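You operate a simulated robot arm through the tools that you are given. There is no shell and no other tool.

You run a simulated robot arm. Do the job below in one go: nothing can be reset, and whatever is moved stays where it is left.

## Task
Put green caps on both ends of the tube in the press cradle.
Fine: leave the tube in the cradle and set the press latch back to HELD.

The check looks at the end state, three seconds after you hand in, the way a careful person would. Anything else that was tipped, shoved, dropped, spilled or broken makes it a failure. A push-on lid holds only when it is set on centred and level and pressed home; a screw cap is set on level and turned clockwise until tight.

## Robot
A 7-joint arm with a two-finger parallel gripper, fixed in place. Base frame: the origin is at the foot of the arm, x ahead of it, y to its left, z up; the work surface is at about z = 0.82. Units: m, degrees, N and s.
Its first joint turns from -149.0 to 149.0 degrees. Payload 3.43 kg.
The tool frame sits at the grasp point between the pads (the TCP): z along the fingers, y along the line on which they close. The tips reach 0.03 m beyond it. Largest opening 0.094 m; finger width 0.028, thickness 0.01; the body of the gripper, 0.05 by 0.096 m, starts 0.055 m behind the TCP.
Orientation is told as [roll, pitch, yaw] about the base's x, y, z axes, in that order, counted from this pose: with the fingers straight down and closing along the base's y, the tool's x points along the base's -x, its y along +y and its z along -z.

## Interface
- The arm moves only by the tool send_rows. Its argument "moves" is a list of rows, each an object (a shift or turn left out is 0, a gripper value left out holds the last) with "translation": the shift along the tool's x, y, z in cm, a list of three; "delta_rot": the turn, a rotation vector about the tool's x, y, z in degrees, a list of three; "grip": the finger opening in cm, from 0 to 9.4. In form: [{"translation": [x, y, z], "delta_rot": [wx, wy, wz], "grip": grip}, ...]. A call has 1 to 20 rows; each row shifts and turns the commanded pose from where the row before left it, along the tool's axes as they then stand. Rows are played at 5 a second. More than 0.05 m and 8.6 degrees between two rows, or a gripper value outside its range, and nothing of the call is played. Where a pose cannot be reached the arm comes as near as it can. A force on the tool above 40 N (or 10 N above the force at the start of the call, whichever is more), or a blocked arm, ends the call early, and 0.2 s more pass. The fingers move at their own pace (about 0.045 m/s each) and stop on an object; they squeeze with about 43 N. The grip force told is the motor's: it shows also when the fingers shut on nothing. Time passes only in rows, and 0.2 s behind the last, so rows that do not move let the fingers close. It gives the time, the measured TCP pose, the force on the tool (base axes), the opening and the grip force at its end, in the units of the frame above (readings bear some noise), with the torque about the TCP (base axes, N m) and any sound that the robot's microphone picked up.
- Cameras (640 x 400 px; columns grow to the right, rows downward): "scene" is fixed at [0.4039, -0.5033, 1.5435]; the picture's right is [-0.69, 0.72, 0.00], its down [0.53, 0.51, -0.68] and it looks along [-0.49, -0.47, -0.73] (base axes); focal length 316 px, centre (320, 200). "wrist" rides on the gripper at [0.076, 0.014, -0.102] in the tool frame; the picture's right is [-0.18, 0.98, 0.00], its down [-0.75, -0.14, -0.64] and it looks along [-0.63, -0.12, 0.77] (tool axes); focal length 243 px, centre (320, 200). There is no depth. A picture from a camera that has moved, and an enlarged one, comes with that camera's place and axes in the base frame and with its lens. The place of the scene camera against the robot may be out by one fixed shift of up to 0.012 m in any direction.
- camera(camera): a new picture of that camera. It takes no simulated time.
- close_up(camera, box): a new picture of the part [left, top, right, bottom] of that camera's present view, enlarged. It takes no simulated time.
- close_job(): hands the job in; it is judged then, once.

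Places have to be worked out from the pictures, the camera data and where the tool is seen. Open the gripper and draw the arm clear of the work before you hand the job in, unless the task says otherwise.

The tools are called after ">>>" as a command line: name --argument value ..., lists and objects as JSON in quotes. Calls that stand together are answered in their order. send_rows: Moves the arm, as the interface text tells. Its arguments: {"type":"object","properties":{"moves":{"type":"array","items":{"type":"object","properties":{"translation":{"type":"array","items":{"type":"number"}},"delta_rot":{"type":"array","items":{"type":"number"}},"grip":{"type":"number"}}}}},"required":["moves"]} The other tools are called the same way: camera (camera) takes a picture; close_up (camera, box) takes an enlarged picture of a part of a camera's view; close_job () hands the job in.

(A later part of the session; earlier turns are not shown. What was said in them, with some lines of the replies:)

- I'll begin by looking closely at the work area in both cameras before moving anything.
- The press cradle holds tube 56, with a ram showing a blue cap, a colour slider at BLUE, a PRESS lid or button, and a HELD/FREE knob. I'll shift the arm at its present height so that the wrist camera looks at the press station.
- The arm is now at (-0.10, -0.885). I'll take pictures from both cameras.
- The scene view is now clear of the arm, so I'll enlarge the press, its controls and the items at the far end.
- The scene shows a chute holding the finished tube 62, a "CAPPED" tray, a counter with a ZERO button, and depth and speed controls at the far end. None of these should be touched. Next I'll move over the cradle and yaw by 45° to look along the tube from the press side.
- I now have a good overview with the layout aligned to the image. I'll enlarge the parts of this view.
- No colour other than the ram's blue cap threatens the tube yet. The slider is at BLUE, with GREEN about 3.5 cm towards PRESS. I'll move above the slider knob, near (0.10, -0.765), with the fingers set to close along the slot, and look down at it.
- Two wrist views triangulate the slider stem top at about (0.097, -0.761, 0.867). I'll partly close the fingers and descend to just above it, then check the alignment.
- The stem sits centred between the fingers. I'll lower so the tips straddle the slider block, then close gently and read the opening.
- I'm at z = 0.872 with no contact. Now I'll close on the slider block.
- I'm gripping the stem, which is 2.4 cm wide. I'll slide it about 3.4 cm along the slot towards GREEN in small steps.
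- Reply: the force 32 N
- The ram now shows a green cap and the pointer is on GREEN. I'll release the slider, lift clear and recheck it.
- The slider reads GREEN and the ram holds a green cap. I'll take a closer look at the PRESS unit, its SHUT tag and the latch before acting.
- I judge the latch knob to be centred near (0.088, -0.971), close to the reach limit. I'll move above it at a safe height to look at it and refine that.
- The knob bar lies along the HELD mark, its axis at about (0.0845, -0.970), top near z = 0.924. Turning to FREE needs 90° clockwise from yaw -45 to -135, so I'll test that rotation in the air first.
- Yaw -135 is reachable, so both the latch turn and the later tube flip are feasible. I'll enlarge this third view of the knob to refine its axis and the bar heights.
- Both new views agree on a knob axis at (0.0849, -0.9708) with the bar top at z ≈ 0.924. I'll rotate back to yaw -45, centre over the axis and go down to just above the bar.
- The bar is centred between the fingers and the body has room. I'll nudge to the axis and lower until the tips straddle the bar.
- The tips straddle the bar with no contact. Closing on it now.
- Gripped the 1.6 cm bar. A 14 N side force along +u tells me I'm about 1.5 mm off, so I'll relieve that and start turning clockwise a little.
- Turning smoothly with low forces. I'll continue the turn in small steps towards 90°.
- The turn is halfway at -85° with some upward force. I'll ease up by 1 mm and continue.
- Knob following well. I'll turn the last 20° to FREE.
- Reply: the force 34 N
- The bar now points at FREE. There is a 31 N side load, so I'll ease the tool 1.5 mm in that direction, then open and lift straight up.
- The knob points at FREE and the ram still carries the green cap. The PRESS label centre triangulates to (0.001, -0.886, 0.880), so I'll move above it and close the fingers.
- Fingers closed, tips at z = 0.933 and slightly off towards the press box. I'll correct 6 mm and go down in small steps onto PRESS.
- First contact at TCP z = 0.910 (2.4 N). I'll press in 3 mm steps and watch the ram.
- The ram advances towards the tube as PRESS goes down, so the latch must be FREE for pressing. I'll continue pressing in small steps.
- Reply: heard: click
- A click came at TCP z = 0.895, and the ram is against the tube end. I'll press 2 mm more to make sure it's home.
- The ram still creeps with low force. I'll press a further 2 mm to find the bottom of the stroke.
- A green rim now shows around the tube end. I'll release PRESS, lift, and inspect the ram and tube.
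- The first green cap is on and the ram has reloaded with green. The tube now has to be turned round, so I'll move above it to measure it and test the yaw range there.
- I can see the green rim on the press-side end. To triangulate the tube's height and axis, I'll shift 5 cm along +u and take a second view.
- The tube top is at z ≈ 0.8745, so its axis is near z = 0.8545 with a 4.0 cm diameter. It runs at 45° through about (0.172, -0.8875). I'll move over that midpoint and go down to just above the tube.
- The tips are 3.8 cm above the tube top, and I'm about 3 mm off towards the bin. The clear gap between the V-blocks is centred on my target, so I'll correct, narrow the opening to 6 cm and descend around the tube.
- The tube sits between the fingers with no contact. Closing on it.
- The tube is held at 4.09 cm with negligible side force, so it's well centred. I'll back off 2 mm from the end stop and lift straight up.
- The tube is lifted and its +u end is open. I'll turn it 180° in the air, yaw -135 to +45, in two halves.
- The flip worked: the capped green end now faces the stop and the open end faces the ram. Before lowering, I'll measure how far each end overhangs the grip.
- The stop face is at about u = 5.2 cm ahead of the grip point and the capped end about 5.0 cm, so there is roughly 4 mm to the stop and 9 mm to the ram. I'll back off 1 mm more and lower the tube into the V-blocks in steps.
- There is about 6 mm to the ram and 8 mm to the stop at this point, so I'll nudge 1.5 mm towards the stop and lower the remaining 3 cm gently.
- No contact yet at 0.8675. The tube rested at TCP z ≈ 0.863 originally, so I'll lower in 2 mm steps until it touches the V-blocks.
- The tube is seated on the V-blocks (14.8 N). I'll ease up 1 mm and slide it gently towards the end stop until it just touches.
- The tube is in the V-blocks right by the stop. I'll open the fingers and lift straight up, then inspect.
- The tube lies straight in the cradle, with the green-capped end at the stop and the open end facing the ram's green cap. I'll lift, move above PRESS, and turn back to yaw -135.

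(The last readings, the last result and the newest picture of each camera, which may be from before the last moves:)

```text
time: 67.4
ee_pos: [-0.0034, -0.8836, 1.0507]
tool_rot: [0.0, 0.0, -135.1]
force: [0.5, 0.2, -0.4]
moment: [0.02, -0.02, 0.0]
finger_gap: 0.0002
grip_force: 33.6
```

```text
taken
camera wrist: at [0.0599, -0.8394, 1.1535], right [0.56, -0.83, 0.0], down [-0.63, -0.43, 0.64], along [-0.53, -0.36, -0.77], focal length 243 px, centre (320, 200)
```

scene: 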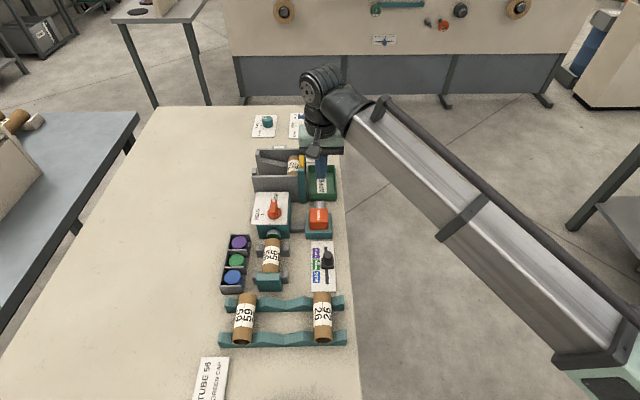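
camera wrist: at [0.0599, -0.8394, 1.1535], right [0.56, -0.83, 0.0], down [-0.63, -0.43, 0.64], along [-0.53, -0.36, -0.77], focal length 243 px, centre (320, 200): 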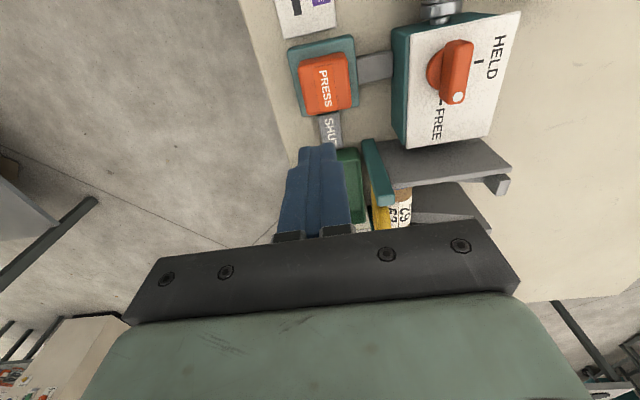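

I'm above PRESS with the fingers closed. I'll descend to the button as before.

>>> send_rows --moves '[{"translation": [0.1, 0.1, 4]}, {"translation": [0, 0, 4]}, {"translation": [0, 0, 3]}, {"translation": [0, 0, 2]}, {"translation": [0, 0, 0.9]}, {}]'

>>> close_up --camera "scene" --box '[220, 190, 348, 270]'

```text
time: 68.8
ee_pos: [-0.0026, -0.8842, 0.9135]
tool_rot: [-0.1, 0.0, -135.1]
force: [0.9, -0.3, 0.1]
moment: [0.04, 0.0, -0.02]
finger_gap: 0.0
grip_force: 33.1
```

```text
5.00 times, centred on (284, 230) of scene
camera zoom: at [0.4039, -0.5033, 1.5435], right [-0.69, 0.72, 0.0], down [0.53, 0.51, -0.68], along [-0.49, -0.47, -0.73], focal length 1581 px, centre (500, 50)
```

zoom: 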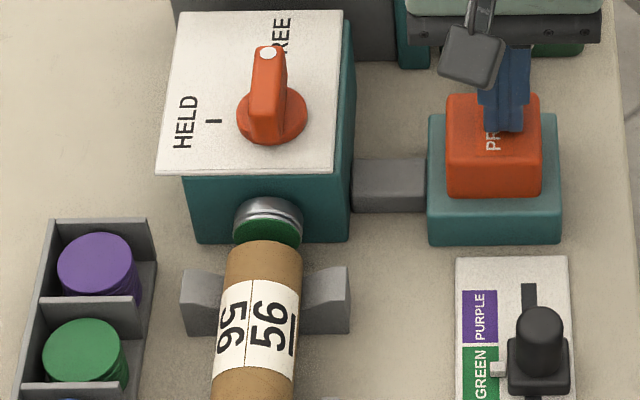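

Just above contact, the slider is still at GREEN and the ram is green. I'll press in small steps, listening for the click.

>>> send_rows --moves '[{"translation": [0, 0, 0.4]}, {"translation": [0, 0, 0.3]}, {"translation": [0, 0, 0.3]}, {"translation": [0, 0, 0.2]}, {}]'

>>> close_up --camera "scene" --box '[220, 215, 316, 275]'

```text
time: 70.0
ee_pos: [-0.0015, -0.8843, 0.9003]
tool_rot: [0.0, 0.0, -135.0]
force: [-2.7, -1.7, 5.4]
moment: [0.05, 0.04, 0.03]
finger_gap: 0.0
grip_force: 33.1
```

```text
6.67 times, centred on (268, 245) of scene
camera zoom: at [0.4039, -0.5033, 1.5435], right [-0.69, 0.72, 0.0], down [0.53, 0.51, -0.68], along [-0.49, -0.47, -0.73], focal length 2107 px, centre (667, -100)
```

zoom: 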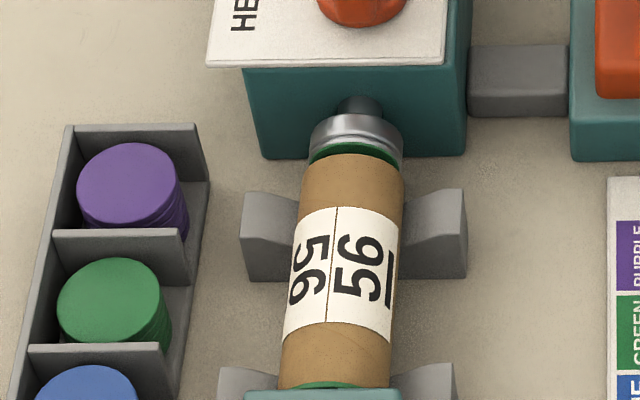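

The ram is coming onto the open end in line with the tube. I'll continue pressing.

>>> send_rows --moves '[{"translation": [0, 0, 0.3]}, {"translation": [0, 0, 0.3]}, {"translation": [0, 0, 0.2]}, {}, {}]'

>>> close_up --camera "scene" --box '[220, 215, 316, 275]'

```text
time: 71.2
ee_pos: [-0.0013, -0.8837, 0.8911]
tool_rot: [0.0, 0.0, -135.1]
force: [-4.4, -1.7, 7.2]
moment: [-0.02, 0.08, -0.01]
finger_gap: 0.0001
grip_force: 33.2
heard: click
```

```text
6.67 times, centred on (268, 245) of scene
camera zoom: at [0.4039, -0.5033, 1.5435], right [-0.69, 0.72, 0.0], down [0.53, 0.51, -0.68], along [-0.49, -0.47, -0.73], focal length 2107 px, centre (667, -100)
```

zoom: 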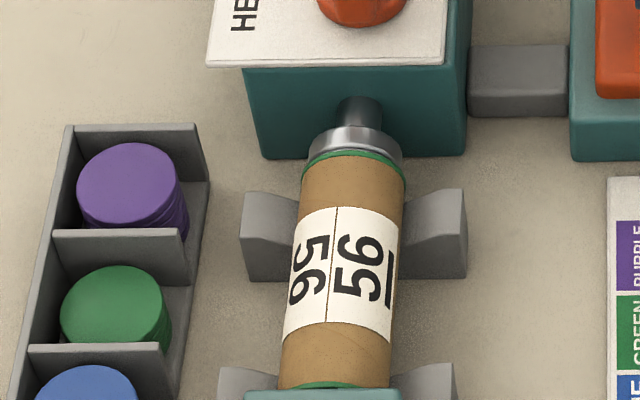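

Click heard, and a green rim shows on this end too. I'll press 1 mm more, then release and lift.

>>> send_rows --moves '[{"translation": [0, 0, 0.1]}, {}, {"translation": [0, 0, -0.5]}, {"translation": [0, 0, -1]}, {"translation": [0, 0, -2]}, {"translation": [0, 0, -4]}, {"translation": [0, 0, -4]}, {"translation": [0, 0, -4]}, {}]'

>>> camera --camera "scene"

>>> close_up --camera "scene" --box '[220, 205, 316, 265]'

>>> close_up --camera "scene" --box '[220, 235, 316, 295]'

```text
time: 73.2
ee_pos: [-0.0032, -0.8817, 1.0458]
tool_rot: [0.0, 0.0, -134.9]
force: [-0.4, -0.4, -0.4]
moment: [0.01, -0.01, -0.04]
finger_gap: 0.0
grip_force: 32.7
```

```text
taken
```

scene: 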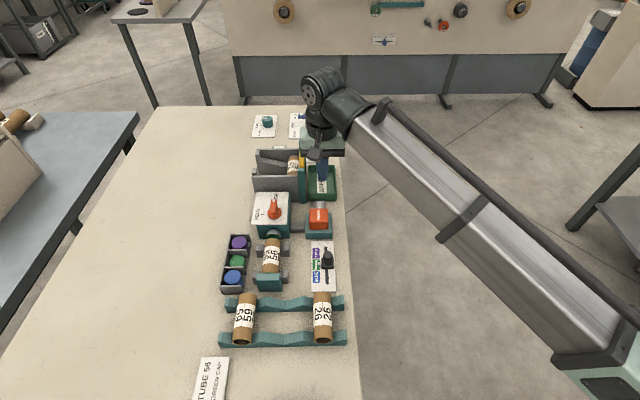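

```text
6.67 times, centred on (268, 235) of scene
camera zoom: at [0.4039, -0.5033, 1.5435], right [-0.69, 0.72, 0.0], down [0.53, 0.51, -0.68], along [-0.49, -0.47, -0.73], focal length 2107 px, centre (667, -33)
```

zoom: 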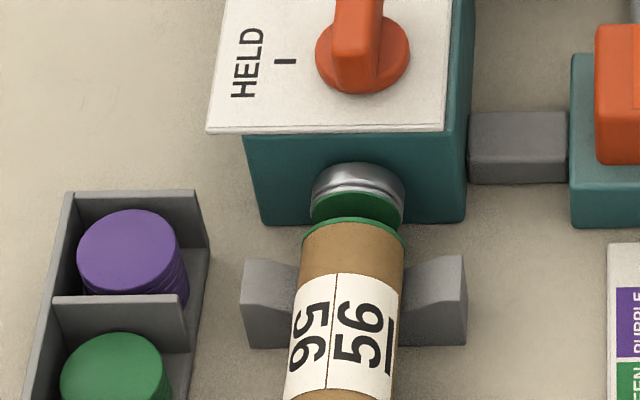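

```text
6.67 times, centred on (268, 265) of scene
camera zoom: at [0.4039, -0.5033, 1.5435], right [-0.69, 0.72, 0.0], down [0.53, 0.51, -0.68], along [-0.49, -0.47, -0.73], focal length 2107 px, centre (667, -233)
```

zoom: 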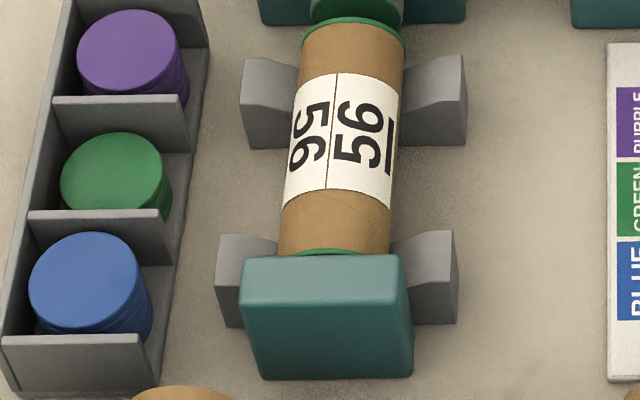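

Both ends now carry green rims, and the tube sits in the cradle against the stop. Next is the latch. From the earlier grip readings its axis is at (0.0862, -0.9713), so I'll move above it with the fingers open to 5 cm.

>>> send_rows --moves '[{"translation": [0, 4.2, 0], "grip": 5.0}, {"translation": [0, 4.2, 0]}, {"translation": [0, 4.2, 0]}, {}, {"translation": [0, 0, 3]}, {"translation": [0, 0, 3]}, {}, {}]'

>>> camera --camera "wrist"

```text
time: 75.0
ee_pos: [0.0868, -0.9749, 0.983]
tool_rot: [0.1, 0.0, -135.0]
force: [0.8, 0.0, -0.6]
moment: [-0.02, 0.01, -0.01]
finger_gap: 0.0502
grip_force: 0.0
```

```text
taken
camera wrist: at [0.1486, -0.9302, 1.0853], right [0.56, -0.83, 0.0], down [-0.63, -0.43, 0.64], along [-0.53, -0.36, -0.77], focal length 243 px, centre (320, 200)
```

wrist: 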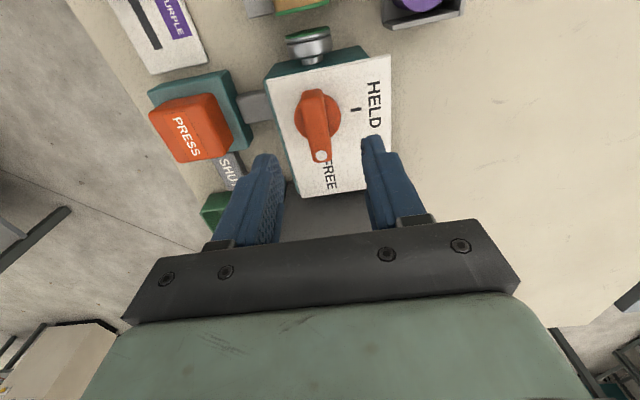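

The bar is nearly centred between the fingers. I'll apply a 2 mm correction and lower to straddle it.

>>> send_rows --moves '[{"translation": [0.25, -0.2, 1.5]}, {"translation": [0, 0, 1.5]}, {"translation": [0, 0, 1.2]}, {"translation": [0, 0, 0.8]}, {}, {}]'

>>> camera --camera "wrist"

```text
time: 76.4
ee_pos: [0.0884, -0.9693, 0.9353]
tool_rot: [0.0, 0.0, -135.0]
force: [-0.8, -1.2, -0.3]
moment: [0.04, 0.01, 0.01]
finger_gap: 0.0502
grip_force: 0.0
```

```text
taken
camera wrist: at [0.1515, -0.926, 1.0374], right [0.56, -0.83, 0.0], down [-0.63, -0.43, 0.64], along [-0.53, -0.36, -0.77], focal length 243 px, centre (320, 200)
```

wrist: 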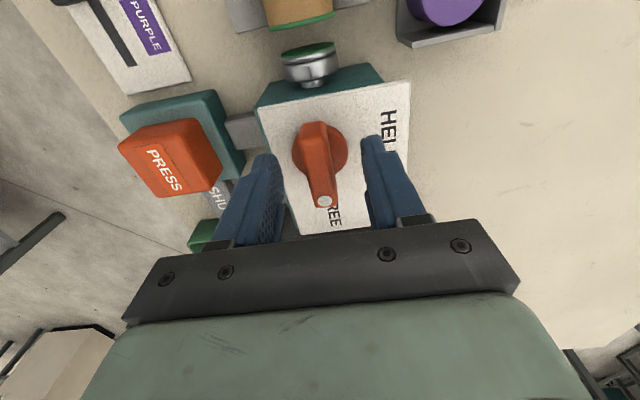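

Side alignment is right, but I'm about 2 mm too far along +u. I'll correct that, lower 3 mm and close on the bar.

>>> send_rows --moves '[{"translation": [-0.22, 0, 0.3]}, {}, {"grip": 2.6}, {}, {"grip": 0.5}, {}, {}, {}]'

>>> close_up --camera "wrist" --box '[220, 90, 420, 215]'

```text
time: 78.2
ee_pos: [0.0872, -0.9716, 0.9324]
tool_rot: [0.0, -0.1, -135.0]
force: [2.7, -3.0, 0.5]
moment: [-0.04, -0.03, 0.05]
finger_gap: 0.0159
grip_force: 44.7
```

```text
3.20 times, centred on (320, 152) of wrist
camera zoom: at [0.1494, -0.9271, 1.0348], right [0.56, -0.83, 0.0], down [-0.63, -0.43, 0.64], along [-0.53, -0.36, -0.77], focal length 776 px, centre (320, 352)
```

zoom: 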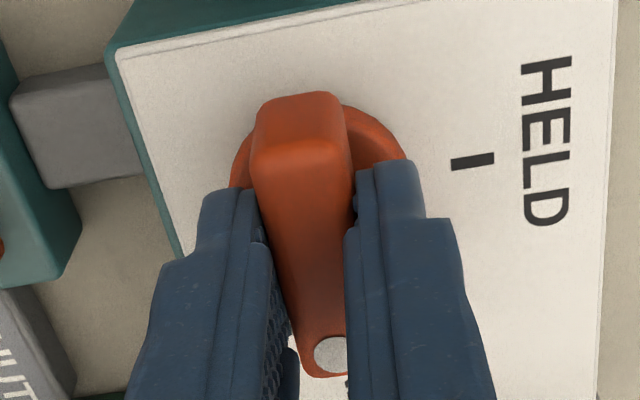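

The bar is gripped with only 4 N of side force, so I'm well centred. I'll turn it counter-clockwise back towards HELD.

>>> send_rows --moves '[{"delta_rot": [0, 0, -5]}, {"delta_rot": [0, 0, -5]}, {"delta_rot": [0, 0, -5]}, {"delta_rot": [0, 0, -5]}, {"delta_rot": [0, 0, -5]}, {"delta_rot": [0, 0, -5]}, {}]'

```text
time: 79.8
ee_pos: [0.0863, -0.9707, 0.9334]
tool_rot: [0.0, 0.1, -105.0]
force: [-0.3, 3.1, -5.8]
moment: [0.08, 0.0, 0.01]
finger_gap: 0.0159
grip_force: 45.2
```

Forces are low and the knob turns freely. Continuing.

>>> send_rows --moves '[{"delta_rot": [0, 0, -5]}, {"delta_rot": [0, 0, -5]}, {"delta_rot": [0, 0, -5]}, {"delta_rot": [0, 0, -5]}, {"delta_rot": [0, 0, -5]}, {"delta_rot": [0, 0, -5]}, {"delta_rot": [0, 0, -5]}, {"delta_rot": [0, 0, -5]}, {}]'

```text
time: 81.8
ee_pos: [0.0862, -0.9718, 0.9327]
tool_rot: [-0.1, 0.1, -65.0]
force: [-7.8, 21.3, -22.3]
moment: [-0.24, -0.18, 0.01]
finger_gap: 0.0159
grip_force: 44.6
```

A force of about 20 N has built along the bar direction, so I'll relieve it with a small shift and then finish the last 20°.

>>> send_rows --moves '[{"translation": [0.15, 0, 0.1]}, {}, {"delta_rot": [0, 0, -5]}, {"delta_rot": [0, 0, -5]}, {"delta_rot": [0, 0, -5]}, {"delta_rot": [0, 0, -5]}, {}, {}]'

>>> close_up --camera "wrist" --box '[220, 90, 420, 215]'

>>> close_up --camera "scene" --box '[220, 180, 348, 260]'

```text
time: 83.6
ee_pos: [0.0854, -0.972, 0.9322]
tool_rot: [-0.1, 0.0, -44.9]
force: [-6.7, -11.3, 14.4]
moment: [0.83, 0.76, 0.0]
finger_gap: 0.0159
grip_force: 45.4
```

```text
3.20 times, centred on (320, 152) of wrist
camera zoom: at [0.0408, -0.9066, 1.0347], right [0.83, 0.56, 0.0], down [0.43, -0.63, 0.64], along [0.36, -0.53, -0.77], focal length 776 px, centre (320, 352)
```

zoom: 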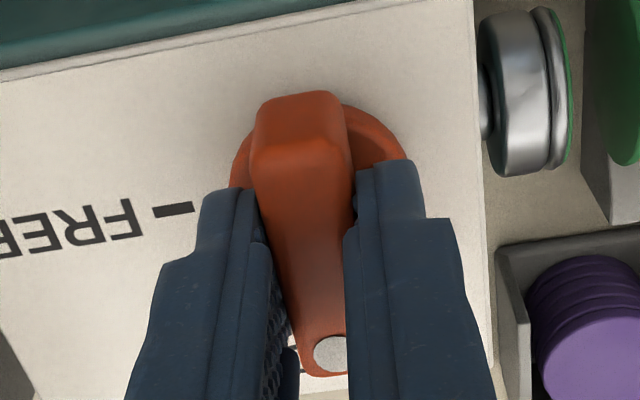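

```text
5.00 times, centred on (284, 220) of scene
camera zoom: at [0.4039, -0.5033, 1.5435], right [-0.69, 0.72, 0.0], down [0.53, 0.51, -0.68], along [-0.49, -0.47, -0.73], focal length 1581 px, centre (500, 100)
```

zoom: 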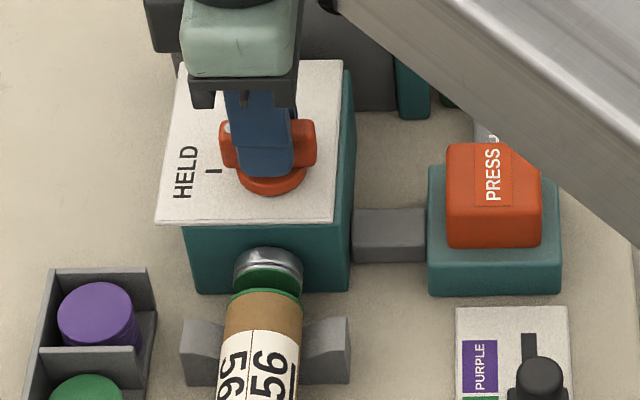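

The bar is back on the HELD mark, looking just as it did at the start. I'll open the fingers and lift clear.

>>> send_rows --moves '[{"translation": [0, -0.08, 0]}, {}, {"grip": 5.0}, {}, {}, {"translation": [0, 0, -3]}, {"translation": [0, 0, -4]}, {"translation": [0, 0, -5]}, {}]'

>>> camera --camera "wrist"

>>> close_up --camera "wrist" --box '[220, 40, 420, 165]'

>>> close_up --camera "wrist" --box '[340, 10, 500, 110]'

>>> close_up --camera "scene" --box '[210, 180, 338, 260]'

```text
time: 85.6
ee_pos: [0.0853, -0.9707, 1.0513]
tool_rot: [0.0, -0.1, -45.0]
force: [-0.7, 0.1, 1.0]
moment: [-0.01, -0.02, -0.02]
finger_gap: 0.0502
grip_force: 0.0
```

```text
taken
camera wrist: at [0.041, -0.9061, 1.1541], right [0.83, 0.56, 0.0], down [0.43, -0.63, 0.64], along [0.36, -0.53, -0.77], focal length 243 px, centre (320, 200)
```

wrist: 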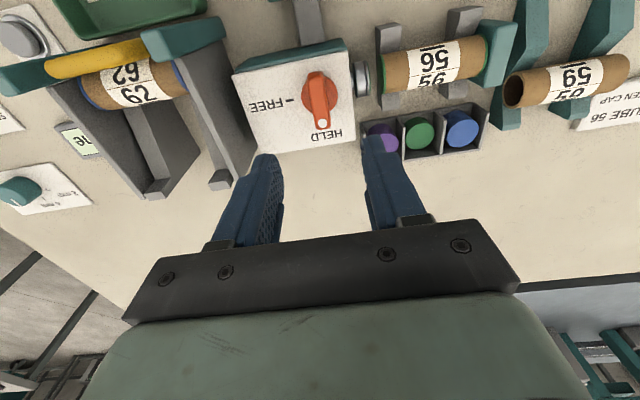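

```text
3.20 times, centred on (320, 102) of wrist
camera zoom: at [0.041, -0.9061, 1.1541], right [0.83, 0.56, 0.0], down [0.43, -0.63, 0.64], along [0.36, -0.53, -0.77], focal length 776 px, centre (320, 512)
```

zoom: 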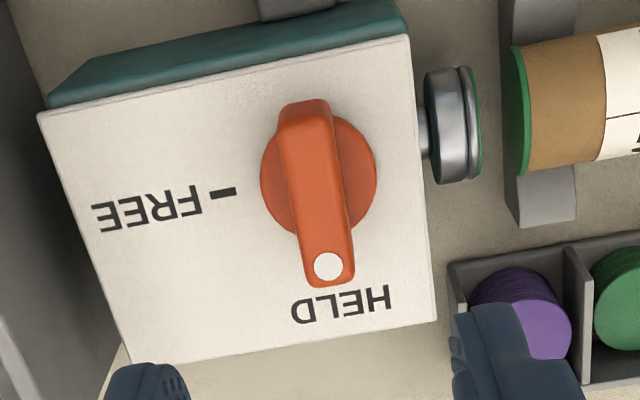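

```text
4.00 times, centred on (420, 60) of wrist
camera zoom: at [0.041, -0.9061, 1.1541], right [0.83, 0.56, 0.0], down [0.43, -0.63, 0.64], along [0.36, -0.53, -0.77], focal length 970 px, centre (-80, 760)
```

zoom: 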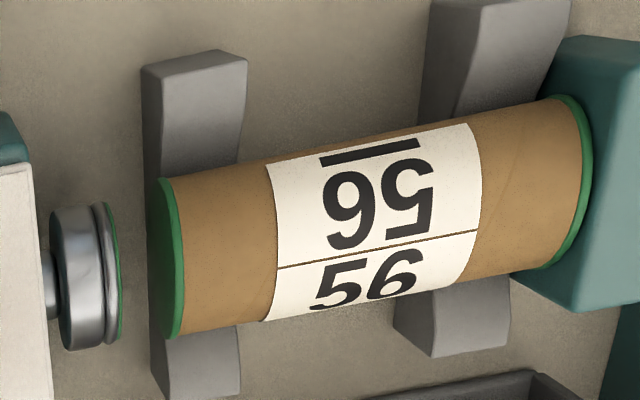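

```text
5.00 times, centred on (274, 220) of scene
camera zoom: at [0.4039, -0.5033, 1.5435], right [-0.69, 0.72, 0.0], down [0.53, 0.51, -0.68], along [-0.49, -0.47, -0.73], focal length 1581 px, centre (550, 100)
```

zoom: 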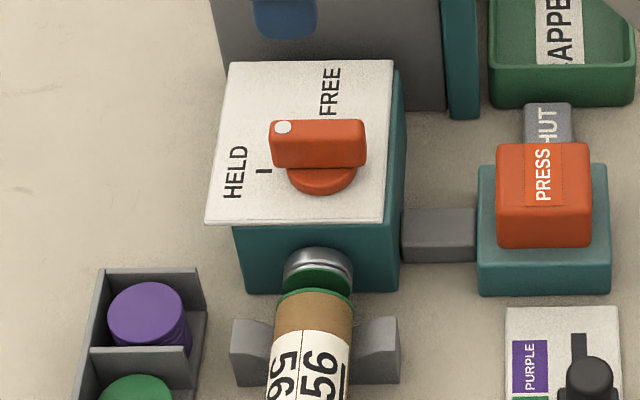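

The latch is at HELD and both ends of tube 56 carry green caps. I'll check the far items (tube 62, counter, rack) to be sure nothing was disturbed.

>>> close_up --camera "wrist" --box '[40, 20, 240, 145]'

>>> close_up --camera "wrist" --box '[0, 80, 160, 180]'

>>> close_up --camera "scene" --box '[210, 230, 370, 330]'

```text
3.20 times, centred on (140, 82) of wrist
camera zoom: at [0.041, -0.9061, 1.1541], right [0.83, 0.56, 0.0], down [0.43, -0.63, 0.64], along [0.36, -0.53, -0.77], focal length 776 px, centre (896, 576)
```

zoom: 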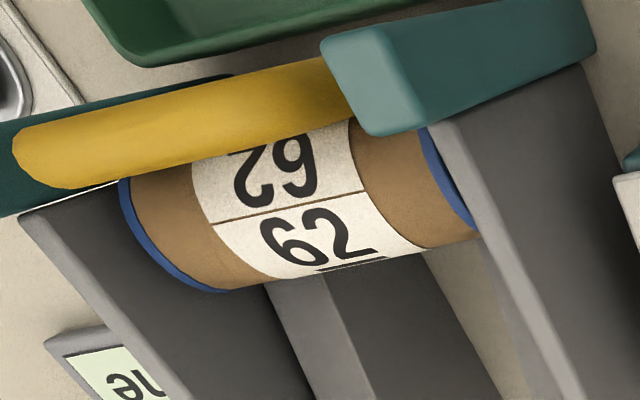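

```text
4.00 times, centred on (80, 130) of wrist
camera zoom: at [0.041, -0.9061, 1.1541], right [0.83, 0.56, 0.0], down [0.43, -0.63, 0.64], along [0.36, -0.53, -0.77], focal length 970 px, centre (1280, 480)
```

zoom: 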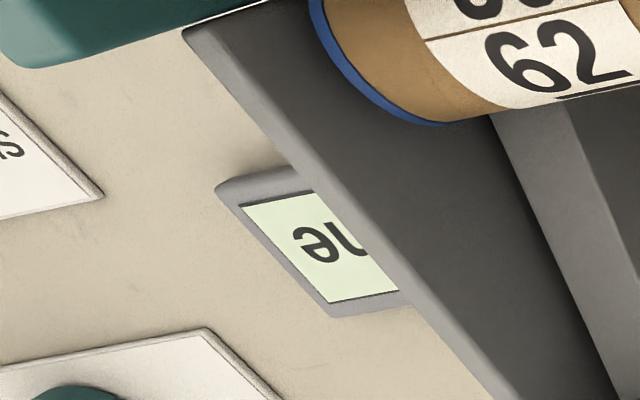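

```text
4.00 times, centred on (290, 280) of scene
camera zoom: at [0.4039, -0.5033, 1.5435], right [-0.69, 0.72, 0.0], down [0.53, 0.51, -0.68], along [-0.49, -0.47, -0.73], focal length 1264 px, centre (440, -120)
```

zoom: 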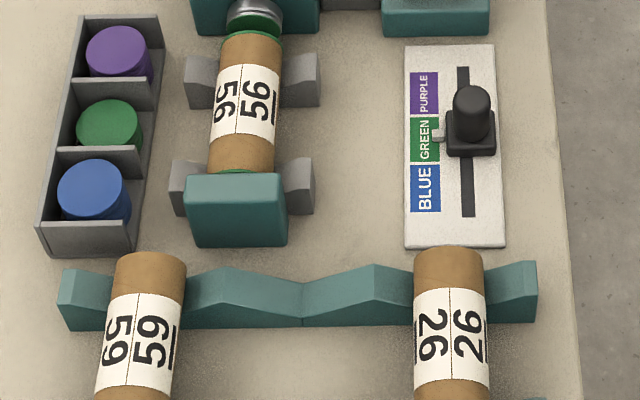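

Everything else is undisturbed: tube 62 still has blue caps, and the rack tubes and bin are in place. I'll open the gripper, rise and draw the arm clear of the work.

>>> send_rows --moves '[{"translation": [0, 0, -4]}, {"translation": [0, 0, -4.5]}, {"translation": [0, 0, -4.5], "grip": 9.0}, {"translation": [4.6, -1.7, 0]}, {"translation": [4.6, -1.7, 0]}, {"translation": [4.6, -1.7, 0]}, {"translation": [4.6, -1.7, 0]}, {}, {}]'

>>> camera --camera "scene"

>>> close_up --camera "scene" --box '[220, 180, 348, 260]'

>>> close_up --camera "scene" --box '[220, 110, 348, 190]'

```text
time: 87.6
ee_pos: [-0.0916, -0.8879, 1.1851]
tool_rot: [-0.1, 0.0, -45.0]
force: [0.7, -0.1, -0.4]
moment: [-0.01, -0.01, 0.02]
finger_gap: 0.0902
grip_force: 0.0
```

```text
taken
```

scene: 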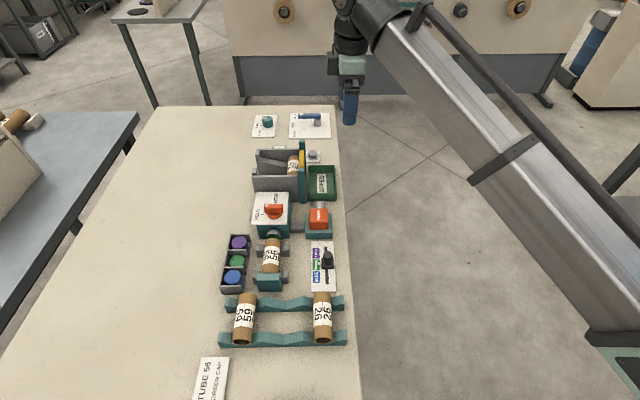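

```text
5.00 times, centred on (284, 220) of scene
camera zoom: at [0.4039, -0.5033, 1.5435], right [-0.69, 0.72, 0.0], down [0.53, 0.51, -0.68], along [-0.49, -0.47, -0.73], focal length 1581 px, centre (500, 100)
```

zoom: 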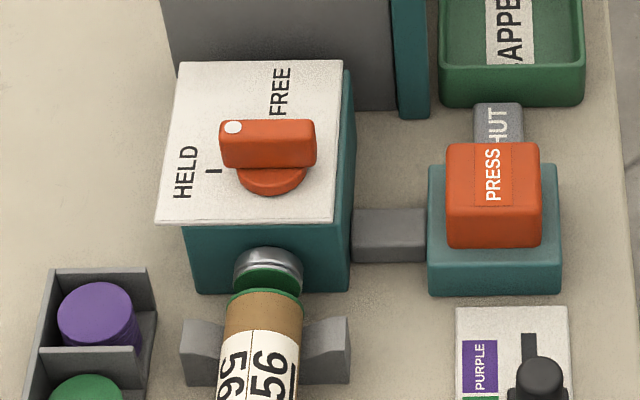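

```text
5.00 times, centred on (284, 150) of scene
camera zoom: at [0.4039, -0.5033, 1.5435], right [-0.69, 0.72, 0.0], down [0.53, 0.51, -0.68], along [-0.49, -0.47, -0.73], focal length 1581 px, centre (500, 450)
```

zoom: 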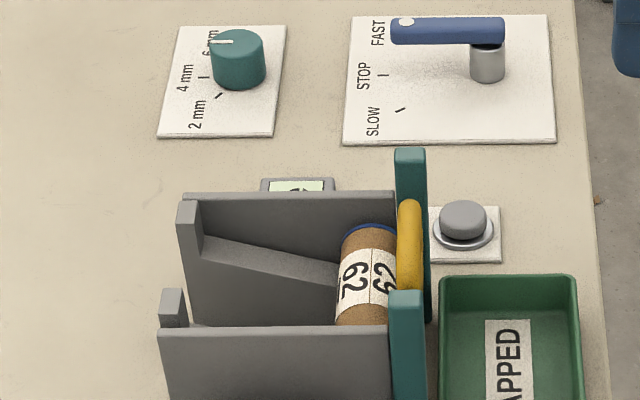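

The final views show tube 56 in the cradle with green caps on both ends and the latch at HELD. The other controls and tubes are as they were, and the arm is clear with the gripper open, so I'm handing in.

>>> close_job

```text
The job is handed in.
```

Tube 56 now has a green cap pressed onto each end. It's lying in the press cradle with the latch back at HELD. The press clicked for both caps, and the pictures show a green rim on each end.

- **How it was done:** I moved the colour slider from BLUE to GREEN and turned the latch to FREE. I pressed the first cap, turned the tube round in the cradle and pressed the second.
- **Left changed:** the slider is still at GREEN, and the press has reloaded itself with another green cap.
- **Everything else:** the last pictures show the other tubes and controls where they were. The arm is clear of the work with the gripper open.
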